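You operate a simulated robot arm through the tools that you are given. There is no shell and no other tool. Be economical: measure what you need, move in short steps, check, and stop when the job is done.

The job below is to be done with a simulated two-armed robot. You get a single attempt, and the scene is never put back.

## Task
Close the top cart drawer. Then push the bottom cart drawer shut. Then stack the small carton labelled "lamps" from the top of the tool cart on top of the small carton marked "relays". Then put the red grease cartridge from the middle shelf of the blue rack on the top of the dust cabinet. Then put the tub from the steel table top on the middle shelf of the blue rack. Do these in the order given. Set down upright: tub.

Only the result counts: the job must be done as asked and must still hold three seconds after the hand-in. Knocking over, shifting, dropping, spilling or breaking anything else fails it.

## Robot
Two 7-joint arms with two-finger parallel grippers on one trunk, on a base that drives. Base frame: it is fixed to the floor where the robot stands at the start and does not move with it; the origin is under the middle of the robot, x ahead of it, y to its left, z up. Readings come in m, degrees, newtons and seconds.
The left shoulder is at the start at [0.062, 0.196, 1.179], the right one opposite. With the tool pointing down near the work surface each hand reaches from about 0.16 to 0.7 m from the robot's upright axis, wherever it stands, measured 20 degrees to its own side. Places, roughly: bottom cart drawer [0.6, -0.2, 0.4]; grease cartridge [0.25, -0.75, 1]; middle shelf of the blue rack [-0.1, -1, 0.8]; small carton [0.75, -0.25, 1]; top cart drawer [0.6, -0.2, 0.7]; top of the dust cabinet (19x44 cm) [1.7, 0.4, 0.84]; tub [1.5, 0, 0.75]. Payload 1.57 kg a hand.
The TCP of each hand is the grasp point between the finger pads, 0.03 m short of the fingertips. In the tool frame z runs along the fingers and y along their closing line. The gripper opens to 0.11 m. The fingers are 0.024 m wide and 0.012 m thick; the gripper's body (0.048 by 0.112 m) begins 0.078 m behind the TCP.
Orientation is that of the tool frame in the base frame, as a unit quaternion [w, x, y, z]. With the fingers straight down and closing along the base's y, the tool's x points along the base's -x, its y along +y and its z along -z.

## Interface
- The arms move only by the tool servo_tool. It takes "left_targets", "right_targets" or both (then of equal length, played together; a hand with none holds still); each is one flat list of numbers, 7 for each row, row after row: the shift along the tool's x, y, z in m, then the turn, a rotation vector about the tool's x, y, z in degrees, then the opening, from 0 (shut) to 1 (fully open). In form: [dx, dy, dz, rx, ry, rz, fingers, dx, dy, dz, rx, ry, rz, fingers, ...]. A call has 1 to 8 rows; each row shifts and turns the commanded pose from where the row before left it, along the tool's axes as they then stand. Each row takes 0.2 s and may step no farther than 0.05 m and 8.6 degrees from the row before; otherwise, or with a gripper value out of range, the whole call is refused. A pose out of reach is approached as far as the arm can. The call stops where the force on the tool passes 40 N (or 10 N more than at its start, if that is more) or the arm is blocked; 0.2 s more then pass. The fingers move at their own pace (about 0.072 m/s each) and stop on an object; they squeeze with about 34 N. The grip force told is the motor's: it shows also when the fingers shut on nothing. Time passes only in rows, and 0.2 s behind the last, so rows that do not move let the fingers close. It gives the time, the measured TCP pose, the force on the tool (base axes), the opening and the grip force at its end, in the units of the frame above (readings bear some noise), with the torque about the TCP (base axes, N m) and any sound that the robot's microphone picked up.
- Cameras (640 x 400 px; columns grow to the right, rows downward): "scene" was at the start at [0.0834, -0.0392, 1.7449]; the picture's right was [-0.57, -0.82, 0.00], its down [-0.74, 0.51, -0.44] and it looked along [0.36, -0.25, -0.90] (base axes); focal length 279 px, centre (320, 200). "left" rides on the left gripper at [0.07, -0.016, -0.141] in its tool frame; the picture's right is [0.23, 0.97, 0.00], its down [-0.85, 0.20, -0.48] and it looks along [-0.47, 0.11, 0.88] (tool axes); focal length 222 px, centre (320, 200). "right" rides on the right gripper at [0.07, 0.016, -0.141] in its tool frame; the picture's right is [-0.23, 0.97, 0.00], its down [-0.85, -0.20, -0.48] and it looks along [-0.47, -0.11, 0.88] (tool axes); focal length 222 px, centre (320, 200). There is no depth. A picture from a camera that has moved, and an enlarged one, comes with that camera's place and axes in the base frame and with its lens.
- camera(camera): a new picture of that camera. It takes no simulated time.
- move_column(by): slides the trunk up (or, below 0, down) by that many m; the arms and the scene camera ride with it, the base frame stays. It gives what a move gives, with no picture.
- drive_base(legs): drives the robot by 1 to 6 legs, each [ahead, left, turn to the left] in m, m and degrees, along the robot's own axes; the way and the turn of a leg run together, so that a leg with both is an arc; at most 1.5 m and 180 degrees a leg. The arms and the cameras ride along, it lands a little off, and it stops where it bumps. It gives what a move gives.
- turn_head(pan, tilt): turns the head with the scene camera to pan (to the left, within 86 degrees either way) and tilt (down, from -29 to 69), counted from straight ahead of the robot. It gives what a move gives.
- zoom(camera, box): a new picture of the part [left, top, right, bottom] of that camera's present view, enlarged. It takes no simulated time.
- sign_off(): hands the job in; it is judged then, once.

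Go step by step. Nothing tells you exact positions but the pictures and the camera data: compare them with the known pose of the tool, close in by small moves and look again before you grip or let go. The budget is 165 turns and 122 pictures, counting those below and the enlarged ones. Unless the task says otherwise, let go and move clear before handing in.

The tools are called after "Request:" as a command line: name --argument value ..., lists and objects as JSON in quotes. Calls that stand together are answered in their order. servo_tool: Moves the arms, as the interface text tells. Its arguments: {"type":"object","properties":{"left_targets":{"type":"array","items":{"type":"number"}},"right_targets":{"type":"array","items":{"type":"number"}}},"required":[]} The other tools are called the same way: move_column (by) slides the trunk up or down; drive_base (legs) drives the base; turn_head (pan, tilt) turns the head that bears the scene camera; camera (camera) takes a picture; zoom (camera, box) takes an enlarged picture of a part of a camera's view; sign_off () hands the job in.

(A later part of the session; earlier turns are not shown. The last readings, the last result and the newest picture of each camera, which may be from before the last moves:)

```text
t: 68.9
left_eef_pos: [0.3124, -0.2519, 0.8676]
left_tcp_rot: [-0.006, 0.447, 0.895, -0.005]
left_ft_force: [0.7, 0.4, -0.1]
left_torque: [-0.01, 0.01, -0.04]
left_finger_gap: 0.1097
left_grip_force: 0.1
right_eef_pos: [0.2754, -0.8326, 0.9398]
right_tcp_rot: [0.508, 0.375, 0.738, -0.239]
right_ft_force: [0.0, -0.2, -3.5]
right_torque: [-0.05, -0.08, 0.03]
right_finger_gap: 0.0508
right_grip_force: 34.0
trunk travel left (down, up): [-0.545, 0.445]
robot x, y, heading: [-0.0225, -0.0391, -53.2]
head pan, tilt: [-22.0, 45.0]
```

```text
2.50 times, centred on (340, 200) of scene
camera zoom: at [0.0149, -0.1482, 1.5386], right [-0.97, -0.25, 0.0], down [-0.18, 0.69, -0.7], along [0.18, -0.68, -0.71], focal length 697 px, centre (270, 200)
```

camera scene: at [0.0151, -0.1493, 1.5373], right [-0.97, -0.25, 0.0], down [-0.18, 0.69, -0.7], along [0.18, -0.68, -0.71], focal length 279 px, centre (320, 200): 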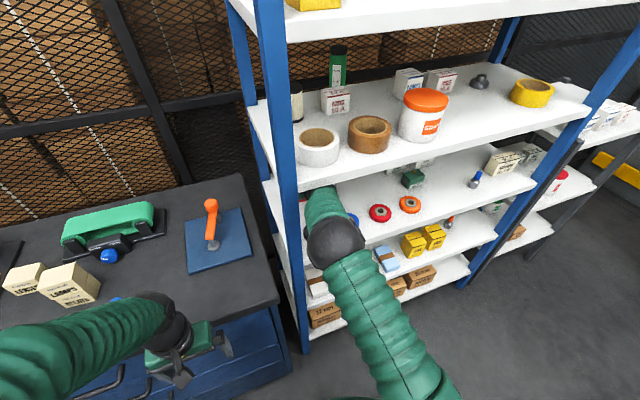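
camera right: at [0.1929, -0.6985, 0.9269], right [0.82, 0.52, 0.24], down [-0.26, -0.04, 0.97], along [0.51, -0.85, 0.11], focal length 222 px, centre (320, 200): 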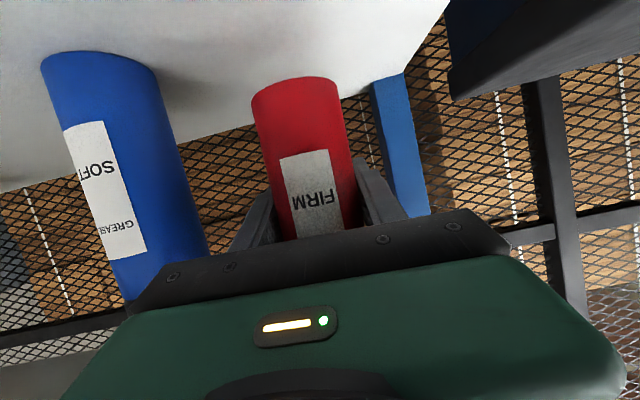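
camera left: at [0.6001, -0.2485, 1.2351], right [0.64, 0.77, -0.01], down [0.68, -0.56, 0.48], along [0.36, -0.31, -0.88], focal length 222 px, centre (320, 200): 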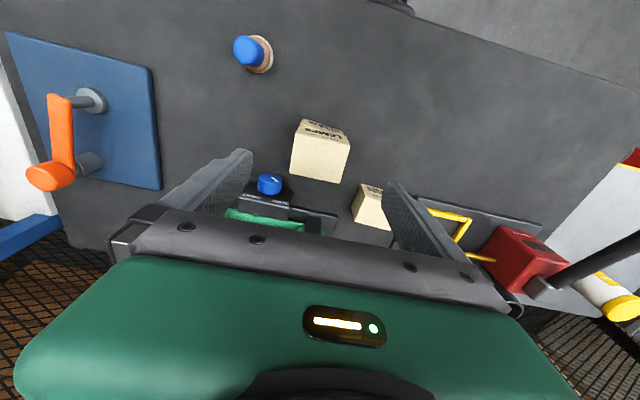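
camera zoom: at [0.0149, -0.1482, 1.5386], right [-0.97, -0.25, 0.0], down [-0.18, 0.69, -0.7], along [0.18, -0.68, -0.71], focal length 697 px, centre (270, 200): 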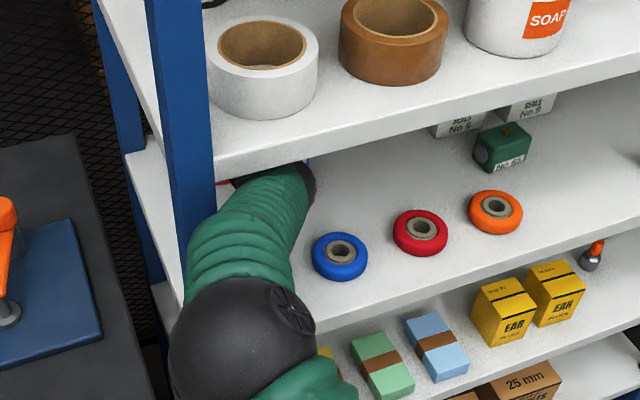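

Lifted clear by 4 cm (the spools are only ~2 cm tall). Backing straight out of the shelf.

Request:
servo_tool --right_targets '[0.0128, 0, -0.0326, 0, 0, 0, 0.3, 0.0128, 0, -0.0326, 0, 0, 0, 0.3, 0.0128, 0, -0.0326, 0, 0, 0, 0.3, 0.0128, 0, -0.0326, 0, 0, 0, 0.3, 0.0128, 0, -0.0326, 0, 0, 0, 0.3, 0.0128, 0, -0.0326, 0, 0, 0, 0.3, 0.0128, 0, -0.0326, 0, 0, 0, 0.3]'

Request:
camera --camera "scene"

```text
t: 70.0
left_eef_pos: [0.3106, -0.251, 0.8685]
left_tcp_rot: [-0.004, 0.447, 0.895, -0.005]
left_ft_force: [0.4, -0.6, -0.2]
left_torque: [0.0, 0.01, 0.0]
left_finger_gap: 0.1102
left_grip_force: 0.0
right_eef_pos: [0.0811, -0.7683, 0.9407]
right_tcp_rot: [0.481, 0.442, 0.7, -0.287]
right_ft_force: [0.6, -0.6, -4.9]
right_torque: [-0.09, -0.03, -0.01]
right_finger_gap: 0.0505
right_grip_force: 34.0
trunk travel left (down, up): [-0.545, 0.445]
robot x, y, heading: [-0.0279, -0.0382, -53.1]
head pan, tilt: [-22.0, 45.0]
stopped in row 5 (right hand): the arm was blocked; the commanded pose is now the measured one
```

```text
59 pictures are left
camera scene: at [0.0116, -0.1474, 1.5389], right [-0.97, -0.25, 0.0], down [-0.18, 0.69, -0.71], along [0.18, -0.68, -0.71], focal length 279 px, centre (320, 200)
```

scene: 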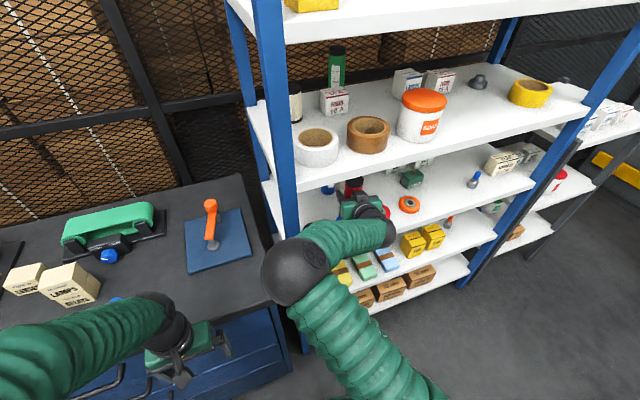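

The elbow touched the rack post and the hand yawed a bit, but the cartridge is still held high. I'll back out with the base instead of the arm.

Request:
drive_base --legs '[[-0.22, 0, 0]]'

Request:
camera --camera "scene"

Request:
camera --camera "right"

```text
t: 71.7
left_eef_pos: [0.1799, -0.0759, 0.8694]
left_tcp_rot: [-0.006, 0.448, 0.894, -0.005]
left_ft_force: [-0.4, -0.7, 1.1]
left_torque: [0.0, -0.02, -0.01]
left_finger_gap: 0.11
left_grip_force: 0.2
right_eef_pos: [-0.0478, -0.5918, 0.9418]
right_tcp_rot: [0.483, 0.442, 0.699, -0.288]
right_ft_force: [-0.1, 0.4, -3.1]
right_torque: [-0.11, -0.07, -0.05]
right_finger_gap: 0.0504
right_grip_force: 34.2
trunk travel left (down, up): [-0.545, 0.445]
robot x, y, heading: [-0.1538, 0.1399, -53.4]
head pan, tilt: [-22.0, 45.0]
```

```text
58 pictures are left
camera scene: at [-0.1175, 0.028, 1.5392], right [-0.97, -0.25, 0.0], down [-0.18, 0.69, -0.7], along [0.18, -0.68, -0.71], focal length 279 px, centre (320, 200)
```

scene: 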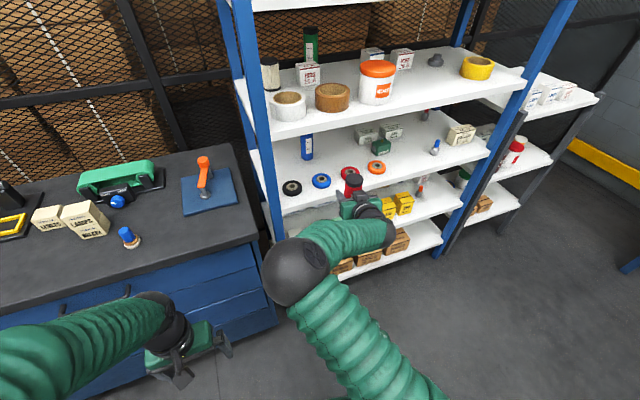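

```text
57 pictures are left
camera right: at [-0.1026, -0.4443, 0.929], right [0.9, 0.36, 0.24], down [-0.26, 0.02, 0.97], along [0.34, -0.93, 0.11], focal length 222 px, centre (320, 200)
```

right: 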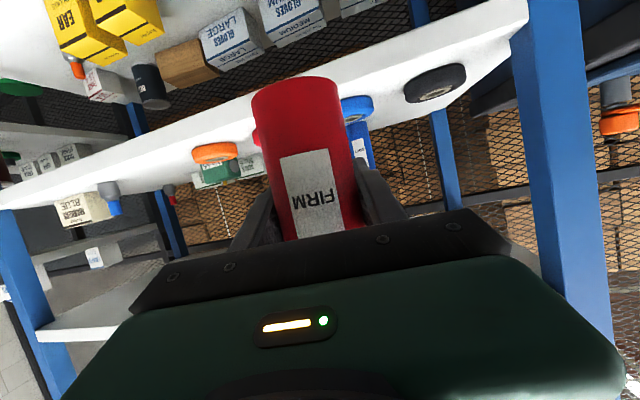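

The spools and blue cartridge are undisturbed and the red cartridge is securely held. I'll raise the trunk, then look left along the row before driving to the dust cabinet.

Request:
move_column --by 0.3

Request:
turn_head --pan 75 --tilt 30

Request:
camera --camera "scene"

```text
t: 74.7
left_eef_pos: [0.1784, -0.0738, 1.1704]
left_tcp_rot: [-0.004, 0.448, 0.894, -0.006]
left_ft_force: [-0.2, 0.5, -0.1]
left_torque: [0.0, 0.02, 0.02]
left_finger_gap: 0.1098
left_grip_force: 0.1
right_eef_pos: [-0.0497, -0.5921, 1.2446]
right_tcp_rot: [0.484, 0.443, 0.698, -0.288]
right_ft_force: [0.4, -0.1, -4.4]
right_torque: [-0.12, -0.04, -0.04]
right_finger_gap: 0.0507
right_grip_force: 34.1
trunk travel left (down, up): [-0.845, 0.145]
robot x, y, heading: [-0.1577, 0.1389, -53.6]
head pan, tilt: [-22.0, 45.0]
```

```text
t: 76.4
left_eef_pos: [0.1799, -0.0742, 1.1687]
left_tcp_rot: [-0.003, 0.448, 0.894, -0.006]
left_ft_force: [0.3, -0.9, -0.1]
left_torque: [0.02, -0.02, -0.01]
left_finger_gap: 0.1099
left_grip_force: 0.1
right_eef_pos: [-0.0508, -0.5913, 1.243]
right_tcp_rot: [0.484, 0.442, 0.699, -0.287]
right_ft_force: [1.0, -0.3, -4.3]
right_torque: [-0.08, -0.06, -0.03]
right_finger_gap: 0.0504
right_grip_force: 33.7
trunk travel left (down, up): [-0.845, 0.145]
robot x, y, heading: [-0.1583, 0.1396, -53.3]
head pan, tilt: [75.0, 30.0]
```

```text
56 pictures are left
camera scene: at [-0.0538, 0.1395, 1.8617], right [0.37, -0.93, 0.0], down [-0.47, -0.18, -0.87], along [0.8, 0.32, -0.5], focal length 279 px, centre (320, 200)
```

scene: 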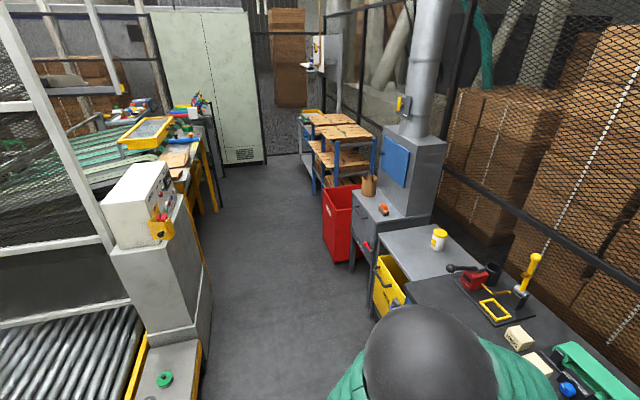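

The aisle is clear. The dust cabinet's low top (with a jar and an orange item) is at the far end beyond the steel table. Driving left along the row.

Request:
drive_base --legs '[[0.06, 0.7, 0], [0.0, 0.7, 0]]'

Request:
turn_head --pan 10 --tilt 50

Request:
camera --camera "scene"

```text
t: 83.7
left_eef_pos: [1.3322, 0.702, 1.1693]
left_tcp_rot: [-0.003, 0.451, 0.893, -0.005]
left_ft_force: [0.5, -0.1, -0.6]
left_torque: [-0.02, 0.01, -0.06]
left_finger_gap: 0.11
left_grip_force: 0.1
right_eef_pos: [1.0978, 0.1836, 1.2398]
right_tcp_rot: [0.482, 0.445, 0.698, -0.288]
right_ft_force: [-1.9, -0.8, -5.0]
right_torque: [-0.11, -0.07, 0.06]
right_finger_gap: 0.0503
right_grip_force: 34.0
trunk travel left (down, up): [-0.845, 0.145]
robot x, y, heading: [1.002, 0.9191, -53.6]
head pan, tilt: [75.0, 30.0]
```

```text
t: 85.0
left_eef_pos: [1.3351, 0.706, 1.1687]
left_tcp_rot: [-0.004, 0.449, 0.894, -0.008]
left_ft_force: [-0.2, 0.3, 0.2]
left_torque: [-0.05, 0.01, -0.01]
left_finger_gap: 0.1099
left_grip_force: 0.2
right_eef_pos: [1.1023, 0.1896, 1.2441]
right_tcp_rot: [0.482, 0.445, 0.697, -0.291]
right_ft_force: [-0.3, -0.1, -3.6]
right_torque: [-0.1, -0.06, -0.05]
right_finger_gap: 0.0501
right_grip_force: 33.8
trunk travel left (down, up): [-0.845, 0.145]
robot x, y, heading: [0.9997, 0.9201, -53.6]
head pan, tilt: [10.0, 50.0]
```

```text
55 pictures are left
camera scene: at [1.0761, 0.834, 1.8318], right [-0.69, -0.72, 0.0], down [-0.56, 0.53, -0.64], along [0.46, -0.44, -0.77], focal length 279 px, centre (320, 200)
```

scene: 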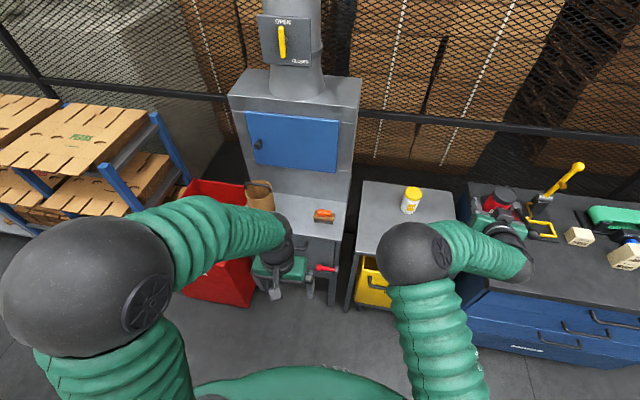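

The cabinet top spans ahead 0.59–0.79, left 1.375–1.815; the orange tool is at ~1.46 and the jar at ~1.74, so the free spot is ~1.59. I'll drive left 0.54 and ahead 0.15, keeping the cartridge high.

Request:
drive_base --legs '[[0, 0.56, 0], [0.15, 0, 0.4]]'

Request:
turn_head --pan -25 --tilt 50

Request:
camera --camera "scene"

Request:
camera --camera "right"

```text
t: 89.2
left_eef_pos: [1.8698, 0.9208, 1.1706]
left_tcp_rot: [-0.001, 0.445, 0.895, -0.007]
left_ft_force: [0.0, 0.4, -0.2]
left_torque: [0.0, -0.03, 0.01]
left_finger_gap: 0.11
left_grip_force: 0.2
right_eef_pos: [1.6399, 0.4017, 1.2442]
right_tcp_rot: [0.486, 0.442, 0.697, -0.287]
right_ft_force: [-0.7, 0.6, -3.9]
right_torque: [-0.08, -0.08, 0.01]
right_finger_gap: 0.0498
right_grip_force: 34.5
trunk travel left (down, up): [-0.845, 0.145]
robot x, y, heading: [1.5388, 1.1244, -53.0]
head pan, tilt: [10.0, 50.0]
```

```text
t: 90.2
left_eef_pos: [1.8749, 0.9213, 1.1683]
left_tcp_rot: [-0.003, 0.445, 0.895, -0.007]
left_ft_force: [0.3, -0.2, -0.3]
left_torque: [-0.01, 0.0, -0.02]
left_finger_gap: 0.11
left_grip_force: 0.1
right_eef_pos: [1.6443, 0.4003, 1.2437]
right_tcp_rot: [0.484, 0.442, 0.698, -0.287]
right_ft_force: [0.1, -0.8, -4.7]
right_torque: [-0.1, -0.05, 0.02]
right_finger_gap: 0.0503
right_grip_force: 34.3
trunk travel left (down, up): [-0.845, 0.145]
robot x, y, heading: [1.5382, 1.1303, -53.1]
head pan, tilt: [-25.0, 50.0]
```

```text
54 pictures are left
camera scene: at [1.574, 1.0213, 1.8317], right [-0.98, -0.21, 0.0], down [-0.16, 0.75, -0.64], along [0.13, -0.63, -0.77], focal length 279 px, centre (320, 200)
```

scene: 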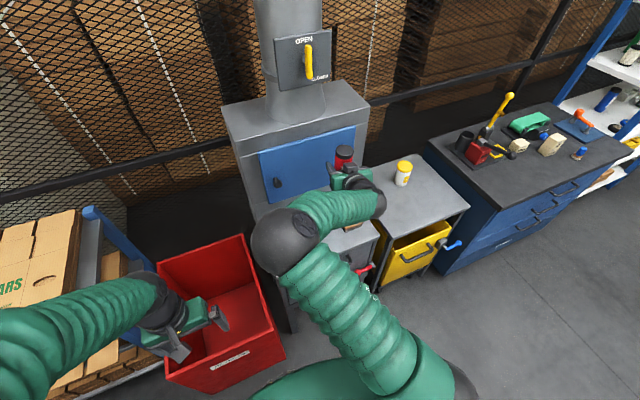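

```text
53 pictures are left
camera right: at [1.5904, 0.5489, 1.23], right [0.91, 0.35, 0.24], down [-0.26, 0.02, 0.97], along [0.34, -0.94, 0.11], focal length 222 px, centre (320, 200)
```

right: 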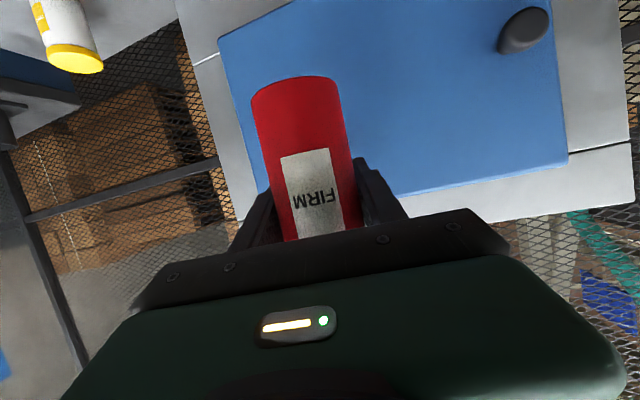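

The cartridge hovers above the cabinet top between the jar and orange tool. I'll shift 3 cm left and lower the trunk by 0.22, then check.

Request:
servo_tool --right_targets '[0, 0.03, 0, 0, 0, 0, 0.3]'

Request:
move_column --by -0.2

Request:
camera --camera "right"

Request:
camera --camera "scene"

```text
t: 90.8
left_eef_pos: [1.8732, 0.9198, 1.1704]
left_tcp_rot: [-0.003, 0.446, 0.895, -0.006]
left_ft_force: [-0.8, 0.0, 0.7]
left_torque: [0.0, -0.02, 0.04]
left_finger_gap: 0.1099
left_grip_force: 0.1
right_eef_pos: [1.616, 0.3917, 1.2513]
right_tcp_rot: [0.475, 0.479, 0.67, -0.308]
right_ft_force: [-0.2, -0.1, -4.6]
right_torque: [-0.12, -0.03, 0.01]
right_finger_gap: 0.0505
right_grip_force: 33.5
trunk travel left (down, up): [-0.845, 0.145]
robot x, y, heading: [1.5415, 1.1309, -53.0]
head pan, tilt: [-25.0, 50.0]
stopped in row 1 (right hand): the arm was blocked; the commanded pose is now the measured one
```

```text
t: 93.0
left_eef_pos: [1.8748, 0.9227, 0.9689]
left_tcp_rot: [-0.003, 0.447, 0.895, -0.007]
left_ft_force: [-0.5, -0.5, 0.7]
left_torque: [-0.03, -0.03, 0.05]
left_finger_gap: 0.11
left_grip_force: 0.0
right_eef_pos: [1.6178, 0.3941, 1.0517]
right_tcp_rot: [0.476, 0.478, 0.67, -0.309]
right_ft_force: [0.9, -0.3, -4.1]
right_torque: [-0.11, -0.05, 0.03]
right_finger_gap: 0.0503
right_grip_force: 34.1
trunk travel left (down, up): [-0.645, 0.345]
robot x, y, heading: [1.5349, 1.1293, -53.2]
head pan, tilt: [-25.0, 50.0]
```

```text
52 pictures are left
camera right: at [1.5785, 0.5462, 1.0366], right [0.93, 0.26, 0.25], down [-0.27, 0.05, 0.96], along [0.24, -0.96, 0.12], focal length 222 px, centre (320, 200)
```

right: 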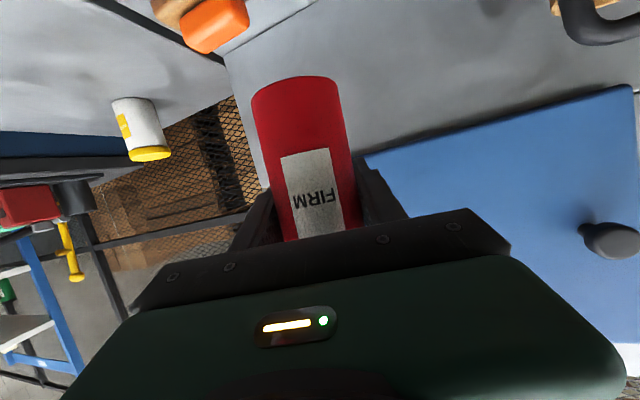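

```text
51 pictures are left
camera scene: at [1.5727, 1.0239, 1.6308], right [-0.98, -0.21, 0.0], down [-0.16, 0.75, -0.64], along [0.13, -0.63, -0.77], focal length 279 px, centre (320, 200)
```

scene: 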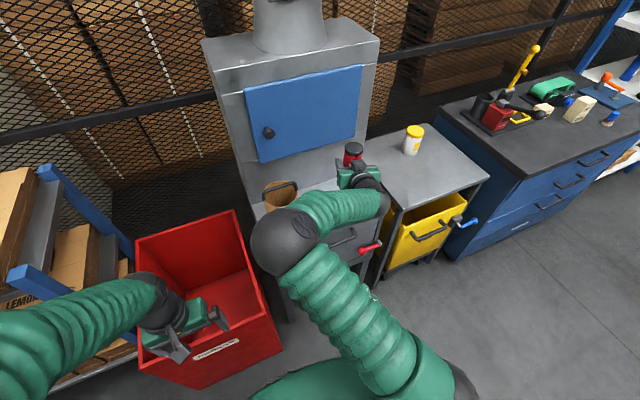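

A joint limit prevented the side shift, so I'll use the base: drive 5 cm left, then look again.

Request:
drive_base --legs '[[0.015, 0.05, 0]]'

Request:
zoom --camera "scene" --box '[230, 120, 430, 270]'

Request:
camera --camera "right"

```text
t: 93.9
left_eef_pos: [1.9053, 0.9288, 0.9708]
left_tcp_rot: [0.002, 0.447, 0.894, 0.0]
left_ft_force: [-0.2, 0.1, 0.1]
left_torque: [0.08, -0.05, 0.01]
left_finger_gap: 0.1098
left_grip_force: 0.1
right_eef_pos: [1.6516, 0.4009, 1.0415]
right_tcp_rot: [0.476, 0.479, 0.672, -0.303]
right_ft_force: [-2.5, 0.1, -5.5]
right_torque: [-0.05, -0.11, 0.23]
right_finger_gap: 0.0502
right_grip_force: 33.9
trunk travel left (down, up): [-0.645, 0.345]
robot x, y, heading: [1.5795, 1.1464, -52.9]
head pan, tilt: [-25.0, 50.0]
```

```text
2.67 times, centred on (330, 195) of scene
camera zoom: at [1.6012, 1.0288, 1.6299], right [-0.98, -0.21, -0.01], down [-0.15, 0.76, -0.64], along [0.14, -0.62, -0.77], focal length 744 px, centre (293, 213)
```

zoom: 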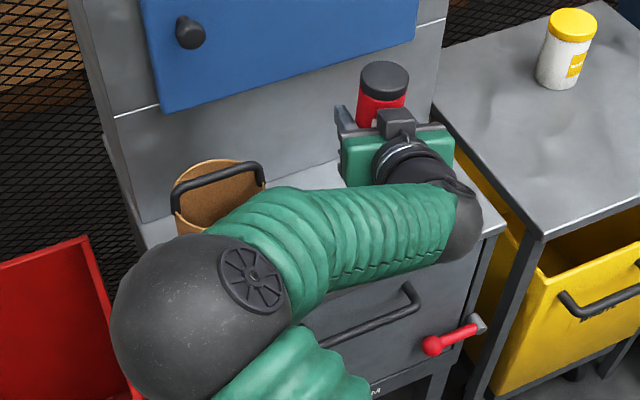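

```text
49 pictures are left
camera right: at [1.6116, 0.5537, 1.028], right [0.93, 0.27, 0.26], down [-0.28, 0.04, 0.96], along [0.24, -0.96, 0.11], focal length 222 px, centre (320, 200)
```

right: 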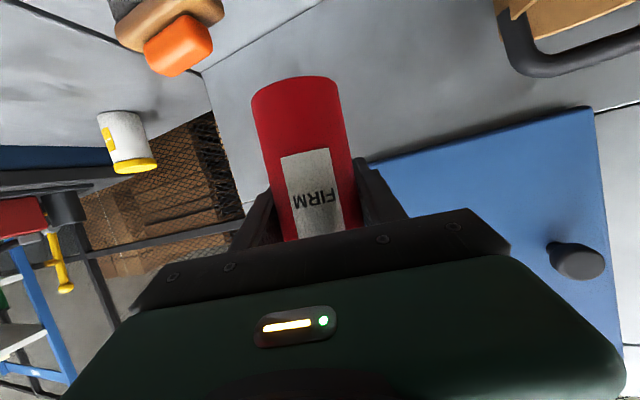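

The base reading shows a slight tilt, so I want to make sure nothing is touching before lowering. Checking the left camera and the scene.

Request:
camera --camera "left"

Request:
turn_head --pan -10 --tilt 66

Request:
camera --camera "scene"

```text
48 pictures are left
camera left: at [1.85, 0.9758, 1.1138], right [0.64, 0.77, 0.0], down [0.67, -0.56, 0.48], along [0.37, -0.31, -0.88], focal length 222 px, centre (320, 200)
```

left: 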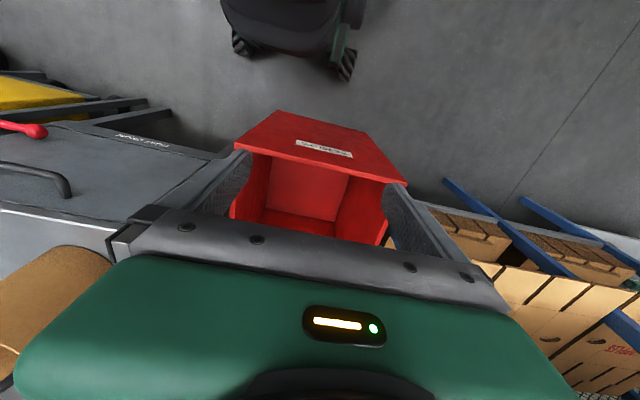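

```text
t: 94.7
left_eef_pos: [1.9081, 0.9301, 0.9734]
left_tcp_rot: [0.0, 0.448, 0.894, -0.003]
left_ft_force: [0.1, 0.1, -0.1]
left_torque: [0.06, -0.03, -0.02]
left_finger_gap: 0.11
left_grip_force: 0.0
right_eef_pos: [1.6548, 0.404, 1.0454]
right_tcp_rot: [0.474, 0.479, 0.673, -0.304]
right_ft_force: [-0.2, 0.5, -4.5]
right_torque: [-0.09, -0.03, 0.02]
right_finger_gap: 0.0503
right_grip_force: 33.9
trunk travel left (down, up): [-0.645, 0.345]
robot x, y, heading: [1.5852, 1.1444, -53.0]
head pan, tilt: [-10.0, 66.0]
```

```text
47 pictures are left
camera scene: at [1.6215, 1.0546, 1.6132], right [-0.89, -0.45, -0.01], down [-0.41, 0.82, -0.4], along [0.19, -0.36, -0.92], focal length 279 px, centre (320, 200)
```

scene: 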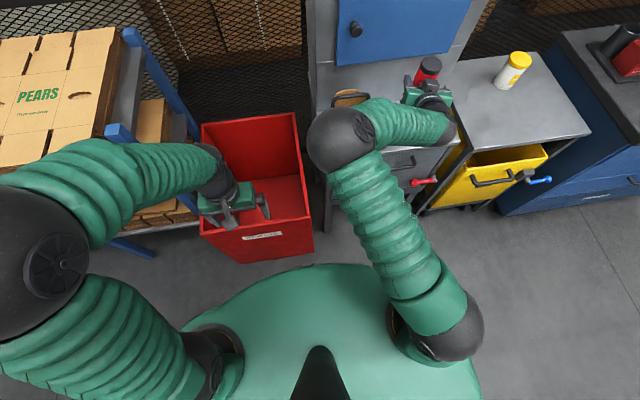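

All clear: the base is well away from the bin, and the wobble has settled. The cartridge is at ~0.67 ahead / 1.566 left, clear of jar and orange tool. Lowering the trunk 8 cm.

Request:
move_column --by -0.08

Request:
camera --camera "right"

Request:
zoom --camera "scene" --box '[290, 40, 490, 190]'

```text
t: 95.9
left_eef_pos: [1.9181, 0.9388, 0.8895]
left_tcp_rot: [-0.003, 0.447, 0.894, -0.008]
left_ft_force: [0.4, 0.0, -0.6]
left_torque: [-0.02, 0.0, 0.0]
left_finger_gap: 0.1103
left_grip_force: 0.1
right_eef_pos: [1.6631, 0.4107, 0.9689]
right_tcp_rot: [0.474, 0.475, 0.674, -0.309]
right_ft_force: [0.0, 0.2, -4.5]
right_torque: [-0.1, -0.04, -0.05]
right_finger_gap: 0.0504
right_grip_force: 33.5
trunk travel left (down, up): [-0.565, 0.425]
robot x, y, heading: [1.5807, 1.1413, -53.2]
head pan, tilt: [-10.0, 66.0]
```

```text
46 pictures are left
camera right: at [1.6239, 0.5638, 0.953], right [0.93, 0.27, 0.24], down [-0.26, 0.05, 0.96], along [0.25, -0.96, 0.11], focal length 222 px, centre (320, 200)
```

right: 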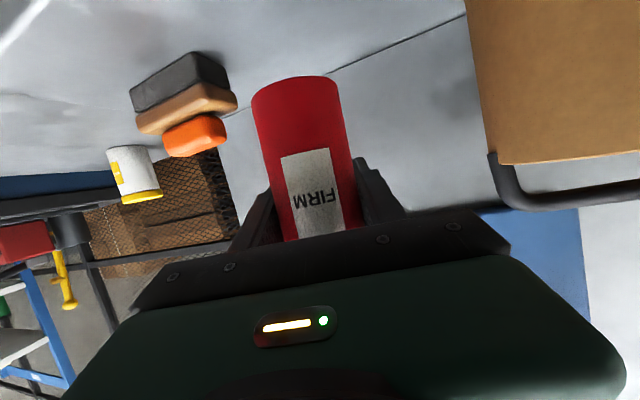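

```text
2.67 times, centred on (390, 115) of scene
camera zoom: at [1.6328, 1.0649, 1.5314], right [-0.89, -0.45, 0.0], down [-0.41, 0.81, -0.4], along [0.18, -0.36, -0.91], focal length 744 px, centre (133, 427)
```

zoom: 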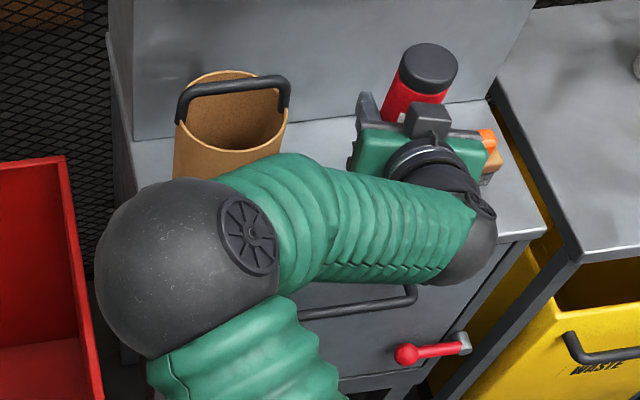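

Everything is clear; the cartridge is over the free spot. Lowering in small increments while watching force.

Request:
move_column --by -0.018

Request:
move_column --by -0.006

Request:
camera --camera "right"

```text
t: 96.5
left_eef_pos: [1.9138, 0.9356, 0.8733]
left_tcp_rot: [-0.001, 0.447, 0.894, -0.006]
left_ft_force: [0.2, -0.7, -1.1]
left_torque: [-0.02, -0.03, 0.0]
left_finger_gap: 0.1102
left_grip_force: 0.1
right_eef_pos: [1.6612, 0.4087, 0.9485]
right_tcp_rot: [0.474, 0.476, 0.674, -0.308]
right_ft_force: [-0.2, 0.2, -4.1]
right_torque: [-0.12, -0.04, 0.04]
right_finger_gap: 0.0502
right_grip_force: 34.0
trunk travel left (down, up): [-0.547, 0.443]
robot x, y, heading: [1.5846, 1.1486, -53.1]
head pan, tilt: [-10.0, 66.0]
```

```text
t: 97.1
left_eef_pos: [1.9142, 0.9363, 0.8669]
left_tcp_rot: [-0.002, 0.447, 0.894, -0.006]
left_ft_force: [-0.2, 0.2, 0.7]
left_torque: [0.02, -0.01, 0.0]
left_finger_gap: 0.1101
left_grip_force: 0.0
right_eef_pos: [1.6617, 0.4087, 0.9435]
right_tcp_rot: [0.474, 0.476, 0.674, -0.308]
right_ft_force: [0.6, 0.2, -3.5]
right_torque: [-0.09, -0.03, 0.01]
right_finger_gap: 0.0503
right_grip_force: 33.7
trunk travel left (down, up): [-0.541, 0.449]
robot x, y, heading: [1.5837, 1.1464, -53.0]
head pan, tilt: [-10.0, 66.0]
```

```text
44 pictures are left
camera right: at [1.6213, 0.5613, 0.929], right [0.93, 0.27, 0.25], down [-0.27, 0.04, 0.96], along [0.25, -0.96, 0.11], focal length 222 px, centre (320, 200)
```

right: 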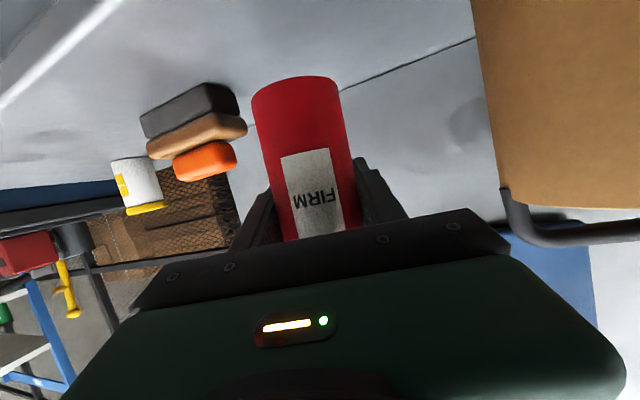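

By the geometry of the wall/top line, the cartridge bottom is still ~3–4 cm above the surface. Continue lowering.

Request:
move_column --by -0.022

Request:
camera --camera "right"

```text
t: 97.7
left_eef_pos: [1.9155, 0.9371, 0.8453]
left_tcp_rot: [-0.001, 0.447, 0.894, -0.005]
left_ft_force: [1.2, 0.5, 0.1]
left_torque: [0.01, 0.0, -0.03]
left_finger_gap: 0.1096
left_grip_force: 0.1
right_eef_pos: [1.6616, 0.4084, 0.9207]
right_tcp_rot: [0.474, 0.476, 0.674, -0.308]
right_ft_force: [-0.2, 0.2, -3.9]
right_torque: [-0.12, -0.03, 0.03]
right_finger_gap: 0.0499
right_grip_force: 34.3
trunk travel left (down, up): [-0.519, 0.471]
robot x, y, heading: [1.5843, 1.1461, -53.3]
head pan, tilt: [-10.0, 66.0]
```

```text
43 pictures are left
camera right: at [1.6216, 0.5621, 0.9065], right [0.93, 0.27, 0.25], down [-0.27, 0.04, 0.96], along [0.25, -0.96, 0.11], focal length 222 px, centre (320, 200)
```

right: 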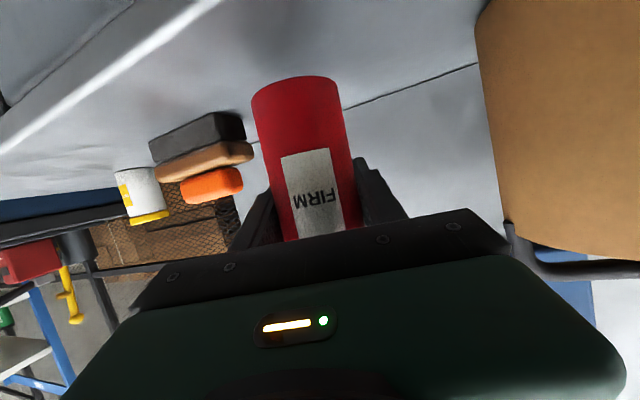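

Still free. A few more millimetre steps.

Request:
move_column --by -0.01

Request:
move_column --by -0.004

Request:
camera --camera "right"

```text
t: 98.3
left_eef_pos: [1.9145, 0.9364, 0.834]
left_tcp_rot: [-0.001, 0.447, 0.895, -0.006]
left_ft_force: [-0.6, 0.6, -0.4]
left_torque: [0.01, -0.03, 0.01]
left_finger_gap: 0.11
left_grip_force: 0.0
right_eef_pos: [1.6629, 0.4098, 0.9107]
right_tcp_rot: [0.474, 0.476, 0.674, -0.307]
right_ft_force: [0.4, 0.3, -3.8]
right_torque: [-0.07, -0.04, -0.01]
right_finger_gap: 0.0499
right_grip_force: 33.8
trunk travel left (down, up): [-0.509, 0.481]
robot x, y, heading: [1.5825, 1.1443, -52.9]
head pan, tilt: [-10.0, 66.0]
```

```text
t: 98.8
left_eef_pos: [1.9139, 0.9358, 0.8309]
left_tcp_rot: [-0.001, 0.448, 0.894, -0.006]
left_ft_force: [-0.1, 0.4, 0.2]
left_torque: [-0.05, -0.01, -0.01]
left_finger_gap: 0.1102
left_grip_force: 0.2
right_eef_pos: [1.6614, 0.4093, 0.9074]
right_tcp_rot: [0.473, 0.477, 0.674, -0.308]
right_ft_force: [0.5, 0.2, -4.9]
right_torque: [-0.12, -0.03, -0.02]
right_finger_gap: 0.0503
right_grip_force: 33.4
trunk travel left (down, up): [-0.505, 0.485]
robot x, y, heading: [1.5838, 1.1421, -53.1]
head pan, tilt: [-10.0, 66.0]
```

```text
42 pictures are left
camera right: at [1.6217, 0.5618, 0.8935], right [0.93, 0.27, 0.25], down [-0.27, 0.04, 0.96], along [0.25, -0.96, 0.11], focal length 222 px, centre (320, 200)
```

right: 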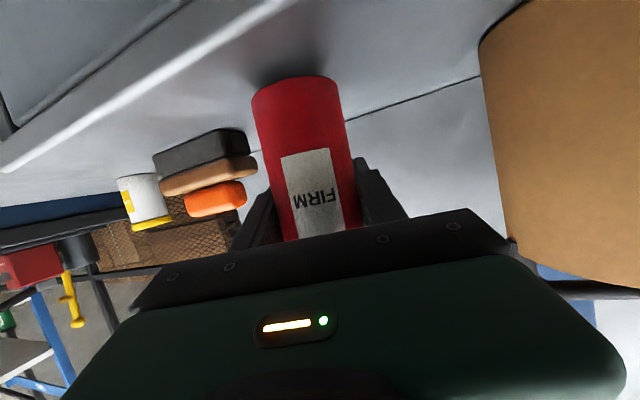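

A contact shadow appears; very near. Two or three more small steps.

Request:
move_column --by -0.005

Request:
move_column --by -0.003

Request:
zoom --camera "right" --box '[200, 40, 400, 165]'

```text
t: 99.4
left_eef_pos: [1.9148, 0.9371, 0.8259]
left_tcp_rot: [-0.002, 0.448, 0.894, -0.007]
left_ft_force: [-0.5, 0.6, 0.1]
left_torque: [-0.02, 0.01, -0.04]
left_finger_gap: 0.11
left_grip_force: 0.1
right_eef_pos: [1.6606, 0.41, 0.9021]
right_tcp_rot: [0.473, 0.478, 0.672, -0.309]
right_ft_force: [0.1, 0.9, -4.5]
right_torque: [-0.09, -0.03, 0.0]
right_finger_gap: 0.0504
right_grip_force: 34.2
trunk travel left (down, up): [-0.5, 0.49]
robot x, y, heading: [1.5853, 1.1472, -53.1]
head pan, tilt: [-10.0, 66.0]
```

```text
t: 99.9
left_eef_pos: [1.9146, 0.9371, 0.8222]
left_tcp_rot: [-0.001, 0.448, 0.894, -0.006]
left_ft_force: [-0.4, 1.1, 0.2]
left_torque: [0.0, -0.01, -0.01]
left_finger_gap: 0.1099
left_grip_force: 0.0
right_eef_pos: [1.6608, 0.4093, 0.9012]
right_tcp_rot: [0.475, 0.476, 0.673, -0.309]
right_ft_force: [-0.5, -2.6, -0.5]
right_torque: [-0.08, 0.11, 0.07]
right_finger_gap: 0.0505
right_grip_force: 33.9
trunk travel left (down, up): [-0.497, 0.493]
robot x, y, heading: [1.5877, 1.1456, -53.0]
head pan, tilt: [-10.0, 66.0]
```

```text
3.20 times, centred on (300, 102) of right
camera zoom: at [1.6216, 0.5619, 0.8863], right [0.93, 0.27, 0.25], down [-0.27, 0.05, 0.96], along [0.25, -0.96, 0.12], focal length 711 px, centre (384, 512)
```

zoom: 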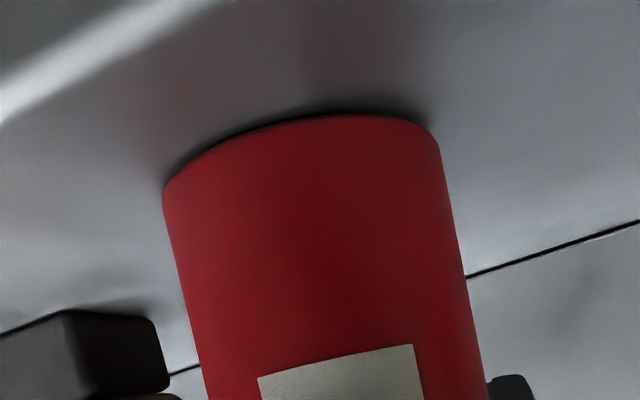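

The weight has transferred to the surface. I'll set it down 2 mm more, open, and back away with the base.

Request:
move_column --by -0.002

Request:
servo_tool --right_targets '[0, 0, 0, 0, 0, 0, 0.6, 0, 0, 0, 0, 0, 0, 0.85, 0, 0, 0, 0, 0, 0, 0.85]'

Request:
camera --camera "right"

```text
t: 100.4
left_eef_pos: [1.9156, 0.9375, 0.8221]
left_tcp_rot: [0.0, 0.447, 0.894, -0.007]
left_ft_force: [0.6, -0.7, -0.3]
left_torque: [0.0, 0.01, 0.02]
left_finger_gap: 0.1099
left_grip_force: 0.0
right_eef_pos: [1.6617, 0.4098, 0.902]
right_tcp_rot: [0.476, 0.476, 0.672, -0.31]
right_ft_force: [-0.5, -5.0, 10.3]
right_torque: [-0.12, 0.51, 0.19]
right_finger_gap: 0.0503
right_grip_force: 33.9
trunk travel left (down, up): [-0.495, 0.495]
robot x, y, heading: [1.5848, 1.1461, -52.9]
head pan, tilt: [-10.0, 66.0]
```

```text
t: 101.2
left_eef_pos: [1.9154, 0.9375, 0.8213]
left_tcp_rot: [-0.002, 0.448, 0.894, -0.006]
left_ft_force: [0.8, -0.6, 0.2]
left_torque: [0.03, -0.03, 0.01]
left_finger_gap: 0.1101
left_grip_force: 0.1
right_eef_pos: [1.6616, 0.4098, 0.898]
right_tcp_rot: [0.474, 0.477, 0.672, -0.31]
right_ft_force: [-0.5, -0.3, 0.1]
right_torque: [0.04, -0.01, -0.01]
right_finger_gap: 0.0933
right_grip_force: 0.1
trunk travel left (down, up): [-0.495, 0.495]
robot x, y, heading: [1.5832, 1.1478, -53.2]
head pan, tilt: [-10.0, 66.0]
```

```text
40 pictures are left
camera right: at [1.6217, 0.5622, 0.8837], right [0.93, 0.27, 0.25], down [-0.27, 0.05, 0.96], along [0.25, -0.96, 0.11], focal length 222 px, centre (320, 200)
```

right: 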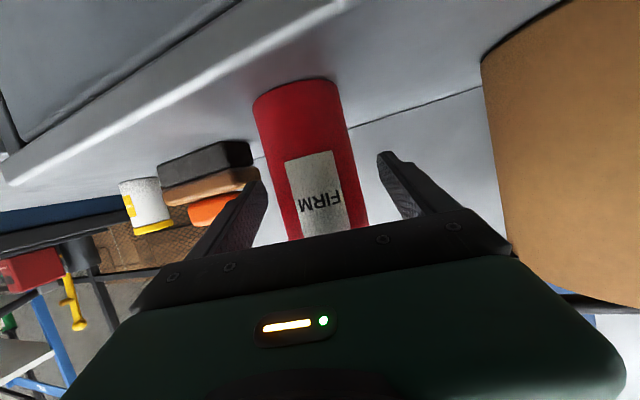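

Released and standing. Backing away along the finger direction with the base.

Request:
drive_base --legs '[[-0.08, 0.016, 0], [-0.15, 0, 0]]'

Request:
camera --camera "scene"

Request:
camera --camera "right"

```text
t: 103.3
left_eef_pos: [1.7889, 1.1321, 0.822]
left_tcp_rot: [-0.002, 0.448, 0.894, -0.008]
left_ft_force: [0.7, -0.1, -0.1]
left_torque: [-0.03, 0.03, 0.0]
left_finger_gap: 0.11
left_grip_force: 0.0
right_eef_pos: [1.5348, 0.6042, 0.8985]
right_tcp_rot: [0.474, 0.477, 0.673, -0.309]
right_ft_force: [0.7, 0.4, -0.3]
right_torque: [0.03, 0.02, -0.02]
right_finger_gap: 0.0935
right_grip_force: 0.0
trunk travel left (down, up): [-0.495, 0.495]
robot x, y, heading: [1.4564, 1.3396, -53.0]
head pan, tilt: [-10.0, 66.0]
```

```text
39 pictures are left
camera scene: at [1.5047, 1.2586, 1.4627], right [-0.89, -0.45, 0.0], down [-0.41, 0.81, -0.4], along [0.18, -0.36, -0.91], focal length 279 px, centre (320, 200)
```

scene: 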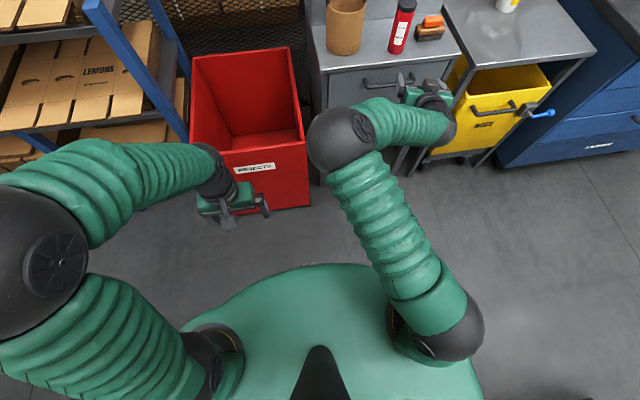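

```text
38 pictures are left
camera right: at [1.4955, 0.757, 0.8842], right [0.93, 0.27, 0.25], down [-0.27, 0.05, 0.96], along [0.24, -0.96, 0.11], focal length 222 px, centre (320, 200)
```

right: 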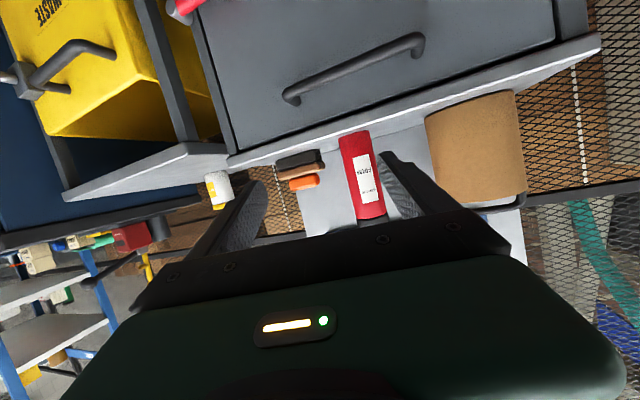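

The cartridge stands on the cabinet top, the jar and orange tool untouched. Next the tub (white, yellow lid) at about 0.84 ahead / 1.08 left on the table (z≈0.78). I'll raise slightly, drive right, and look at it.

Request:
move_column --by 0.15

Request:
drive_base --legs '[[0, -0.6, 0]]'

Request:
turn_head --pan -20 --tilt 45

Request:
camera --camera "scene"

Request:
camera --camera "right"

```text
t: 105.0
left_eef_pos: [1.7889, 1.1329, 0.9735]
left_tcp_rot: [0.0, 0.448, 0.894, -0.007]
left_ft_force: [0.2, -0.1, -0.8]
left_torque: [-0.01, -0.04, 0.01]
left_finger_gap: 0.11
left_grip_force: 0.0
right_eef_pos: [1.5348, 0.6055, 1.0506]
right_tcp_rot: [0.476, 0.477, 0.672, -0.309]
right_ft_force: [-0.1, -0.6, -0.4]
right_torque: [-0.02, 0.03, 0.02]
right_finger_gap: 0.0935
right_grip_force: 0.0
trunk travel left (down, up): [-0.645, 0.345]
robot x, y, heading: [1.4566, 1.3388, -53.2]
head pan, tilt: [-10.0, 66.0]
```

```text
t: 108.4
left_eef_pos: [1.3093, 0.774, 0.9717]
left_tcp_rot: [-0.001, 0.448, 0.894, -0.009]
left_ft_force: [0.4, 0.2, 0.0]
left_torque: [-0.03, 0.07, 0.04]
left_finger_gap: 0.1098
left_grip_force: 0.0
right_eef_pos: [1.0556, 0.247, 1.052]
right_tcp_rot: [0.476, 0.475, 0.673, -0.31]
right_ft_force: [0.9, 0.1, 0.1]
right_torque: [-0.02, 0.01, -0.01]
right_finger_gap: 0.0933
right_grip_force: 0.0
trunk travel left (down, up): [-0.645, 0.345]
robot x, y, heading: [0.9774, 0.981, -52.9]
head pan, tilt: [-10.0, 66.0]
```

```text
t: 109.3
left_eef_pos: [1.3057, 0.772, 0.9718]
left_tcp_rot: [0.0, 0.448, 0.894, -0.008]
left_ft_force: [0.4, -0.3, -0.6]
left_torque: [-0.02, 0.03, 0.02]
left_finger_gap: 0.1099
left_grip_force: 0.0
right_eef_pos: [1.0532, 0.2449, 1.0511]
right_tcp_rot: [0.476, 0.476, 0.672, -0.309]
right_ft_force: [0.4, 0.0, -0.7]
right_torque: [0.05, -0.01, -0.03]
right_finger_gap: 0.0937
right_grip_force: 0.0
trunk travel left (down, up): [-0.645, 0.345]
robot x, y, heading: [0.9802, 0.9795, -53.1]
head pan, tilt: [-20.0, 45.0]
```

```text
37 pictures are left
camera scene: at [1.0202, 0.8728, 1.6388], right [-0.96, -0.29, 0.0], down [-0.21, 0.68, -0.71], along [0.2, -0.68, -0.71], focal length 279 px, centre (320, 200)
```

scene: 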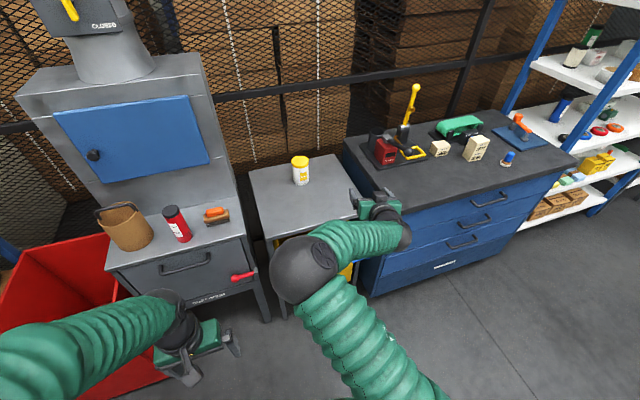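

```text
36 pictures are left
camera right: at [1.0133, 0.3979, 1.036], right [0.93, 0.27, 0.25], down [-0.27, 0.05, 0.96], along [0.25, -0.96, 0.12], focal length 222 px, centre (320, 200)
```

right: 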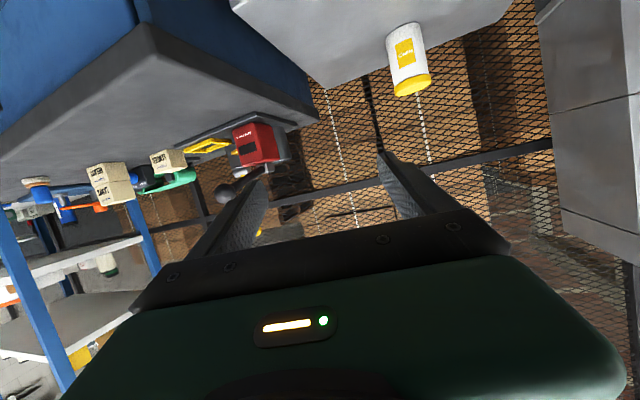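

The tub is at ~0.85 ahead / 1.08 left. I'll extend the right arm a bit over the table edge and take out the 15° yaw.

Request:
servo_tool --right_targets '[-0.0083, 0.0203, 0.024, 0, 0, 0, 0.9, -0.0083, 0.0203, 0.024, 0, 0, 0, 0.9, -0.0083, 0.0203, 0.024, 0, 0, 0, 1, -0.0083, 0.0203, 0.024, 0, 0, 0, 1, 0, 0, 0, -4.67, 0.2, -1.8, 1, 0, 0, 0, -4.67, 0.2, -1.8, 1, 0, 0, 0, -4.67, 0.2, -1.8, 1]'

Request:
camera --camera "right"

```text
t: 110.3
left_eef_pos: [1.3056, 0.7728, 0.9715]
left_tcp_rot: [0.0, 0.448, 0.894, -0.006]
left_ft_force: [0.2, 1.4, -0.1]
left_torque: [-0.03, -0.01, -0.02]
left_finger_gap: 0.1098
left_grip_force: 0.1
right_eef_pos: [1.148, 0.1674, 1.1292]
right_tcp_rot: [0.533, 0.494, 0.62, -0.297]
right_ft_force: [-0.4, 1.0, -1.5]
right_torque: [-0.01, -0.03, -0.03]
right_finger_gap: 0.1101
right_grip_force: 0.1
trunk travel left (down, up): [-0.645, 0.345]
robot x, y, heading: [0.9749, 0.9765, -53.5]
head pan, tilt: [-20.0, 45.0]
stopped in row 5 (right hand): the arm was blocked; the commanded pose is now the measured one
```

```text
35 pictures are left
camera right: at [1.1166, 0.3204, 1.1005], right [0.89, 0.26, 0.37], down [-0.41, 0.11, 0.91], along [0.19, -0.96, 0.2], focal length 222 px, centre (320, 200)
```

right: 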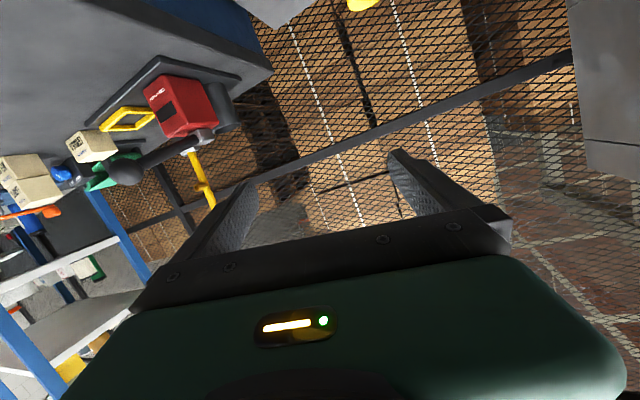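

The right arm is at a joint limit in this posture. I'll first unwind it back to fingers-down in free space above the table, and then use the left arm for the tub.

Request:
servo_tool --right_targets '[0, 0, 0, 0, 8, 0, 1, 0, 0, 0, 0, 8, 0, 1, 0, 0, 0, 0, 8, 0, 1, 0, 0, 0, 0, 8, 0, 1, 0, 0, 0, 0, 8, 0, 1, 0, 0, 0, 0, 8, 0, 1, 0, 0, 0, 0, 8, 0, 1]'

Request:
camera --camera "scene"

```text
t: 111.9
left_eef_pos: [1.3039, 0.7747, 0.9727]
left_tcp_rot: [0.001, 0.448, 0.894, -0.007]
left_ft_force: [-0.7, 0.2, 0.8]
left_torque: [-0.01, -0.02, 0.02]
left_finger_gap: 0.1101
left_grip_force: 0.2
right_eef_pos: [1.1429, 0.2191, 1.0983]
right_tcp_rot: [0.175, 0.571, 0.801, -0.031]
right_ft_force: [0.0, 1.0, -0.2]
right_torque: [-0.04, 0.04, -0.02]
right_finger_gap: 0.1098
right_grip_force: 0.1
right hand out of reach, approached as far as the arm can: row 7
trunk travel left (down, up): [-0.645, 0.345]
robot x, y, heading: [0.9762, 0.9779, -53.0]
head pan, tilt: [-20.0, 45.0]
```

```text
34 pictures are left
camera scene: at [1.0168, 0.8712, 1.6389], right [-0.96, -0.29, 0.0], down [-0.2, 0.68, -0.71], along [0.2, -0.68, -0.71], focal length 279 px, centre (320, 200)
```

scene: 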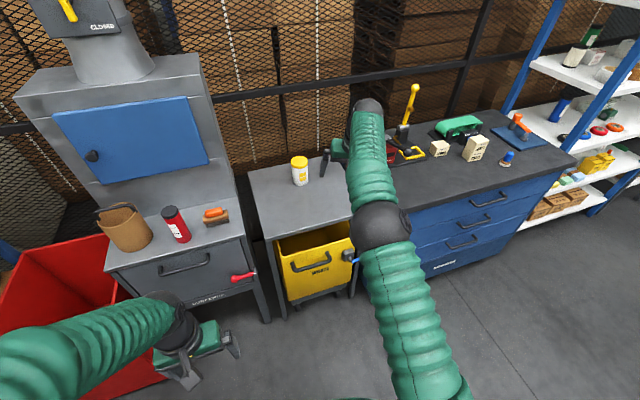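

The arm unwound fine. Now bringing it back toward the body, fingers fully down.

Request:
servo_tool --right_targets '[0.03, -0.005, -0.01, 1.5, 5, -4.5, 0.5, 0.03, -0.005, -0.008, 1.5, 5, -4.5, 0.5, 0.035, -0.005, -0.004, 1.5, 5, -4.5, 0.5, 0.035, -0.005, 0, 1.5, 5, -4.5, 0.5, 0.04, -0.005, 0, 0, 0, 0, 0.5, 0.04, -0.005, 0, 0, 0, 0, 0.5, 0.04, -0.005, 0, 0, 0, 0, 0.5]'

Request:
camera --camera "scene"

```text
t: 113.5
left_eef_pos: [1.3037, 0.7727, 0.9739]
left_tcp_rot: [0.001, 0.447, 0.894, -0.008]
left_ft_force: [-0.4, 0.5, 0.0]
left_torque: [0.02, 0.0, -0.01]
left_finger_gap: 0.11
left_grip_force: 0.0
right_eef_pos: [0.9828, 0.4152, 1.0934]
right_tcp_rot: [-0.002, 0.445, 0.896, -0.001]
right_ft_force: [0.0, 0.4, 0.4]
right_torque: [-0.02, -0.01, -0.02]
right_finger_gap: 0.0551
right_grip_force: 0.1
trunk travel left (down, up): [-0.645, 0.345]
robot x, y, heading: [0.977, 0.9821, -53.4]
head pan, tilt: [-20.0, 45.0]
```

```text
33 pictures are left
camera scene: at [1.0158, 0.8727, 1.639], right [-0.96, -0.29, 0.0], down [-0.2, 0.68, -0.71], along [0.21, -0.68, -0.71], focal length 279 px, centre (320, 200)
```

scene: 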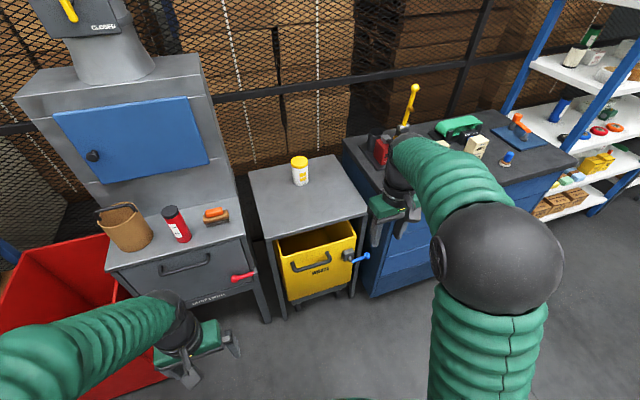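

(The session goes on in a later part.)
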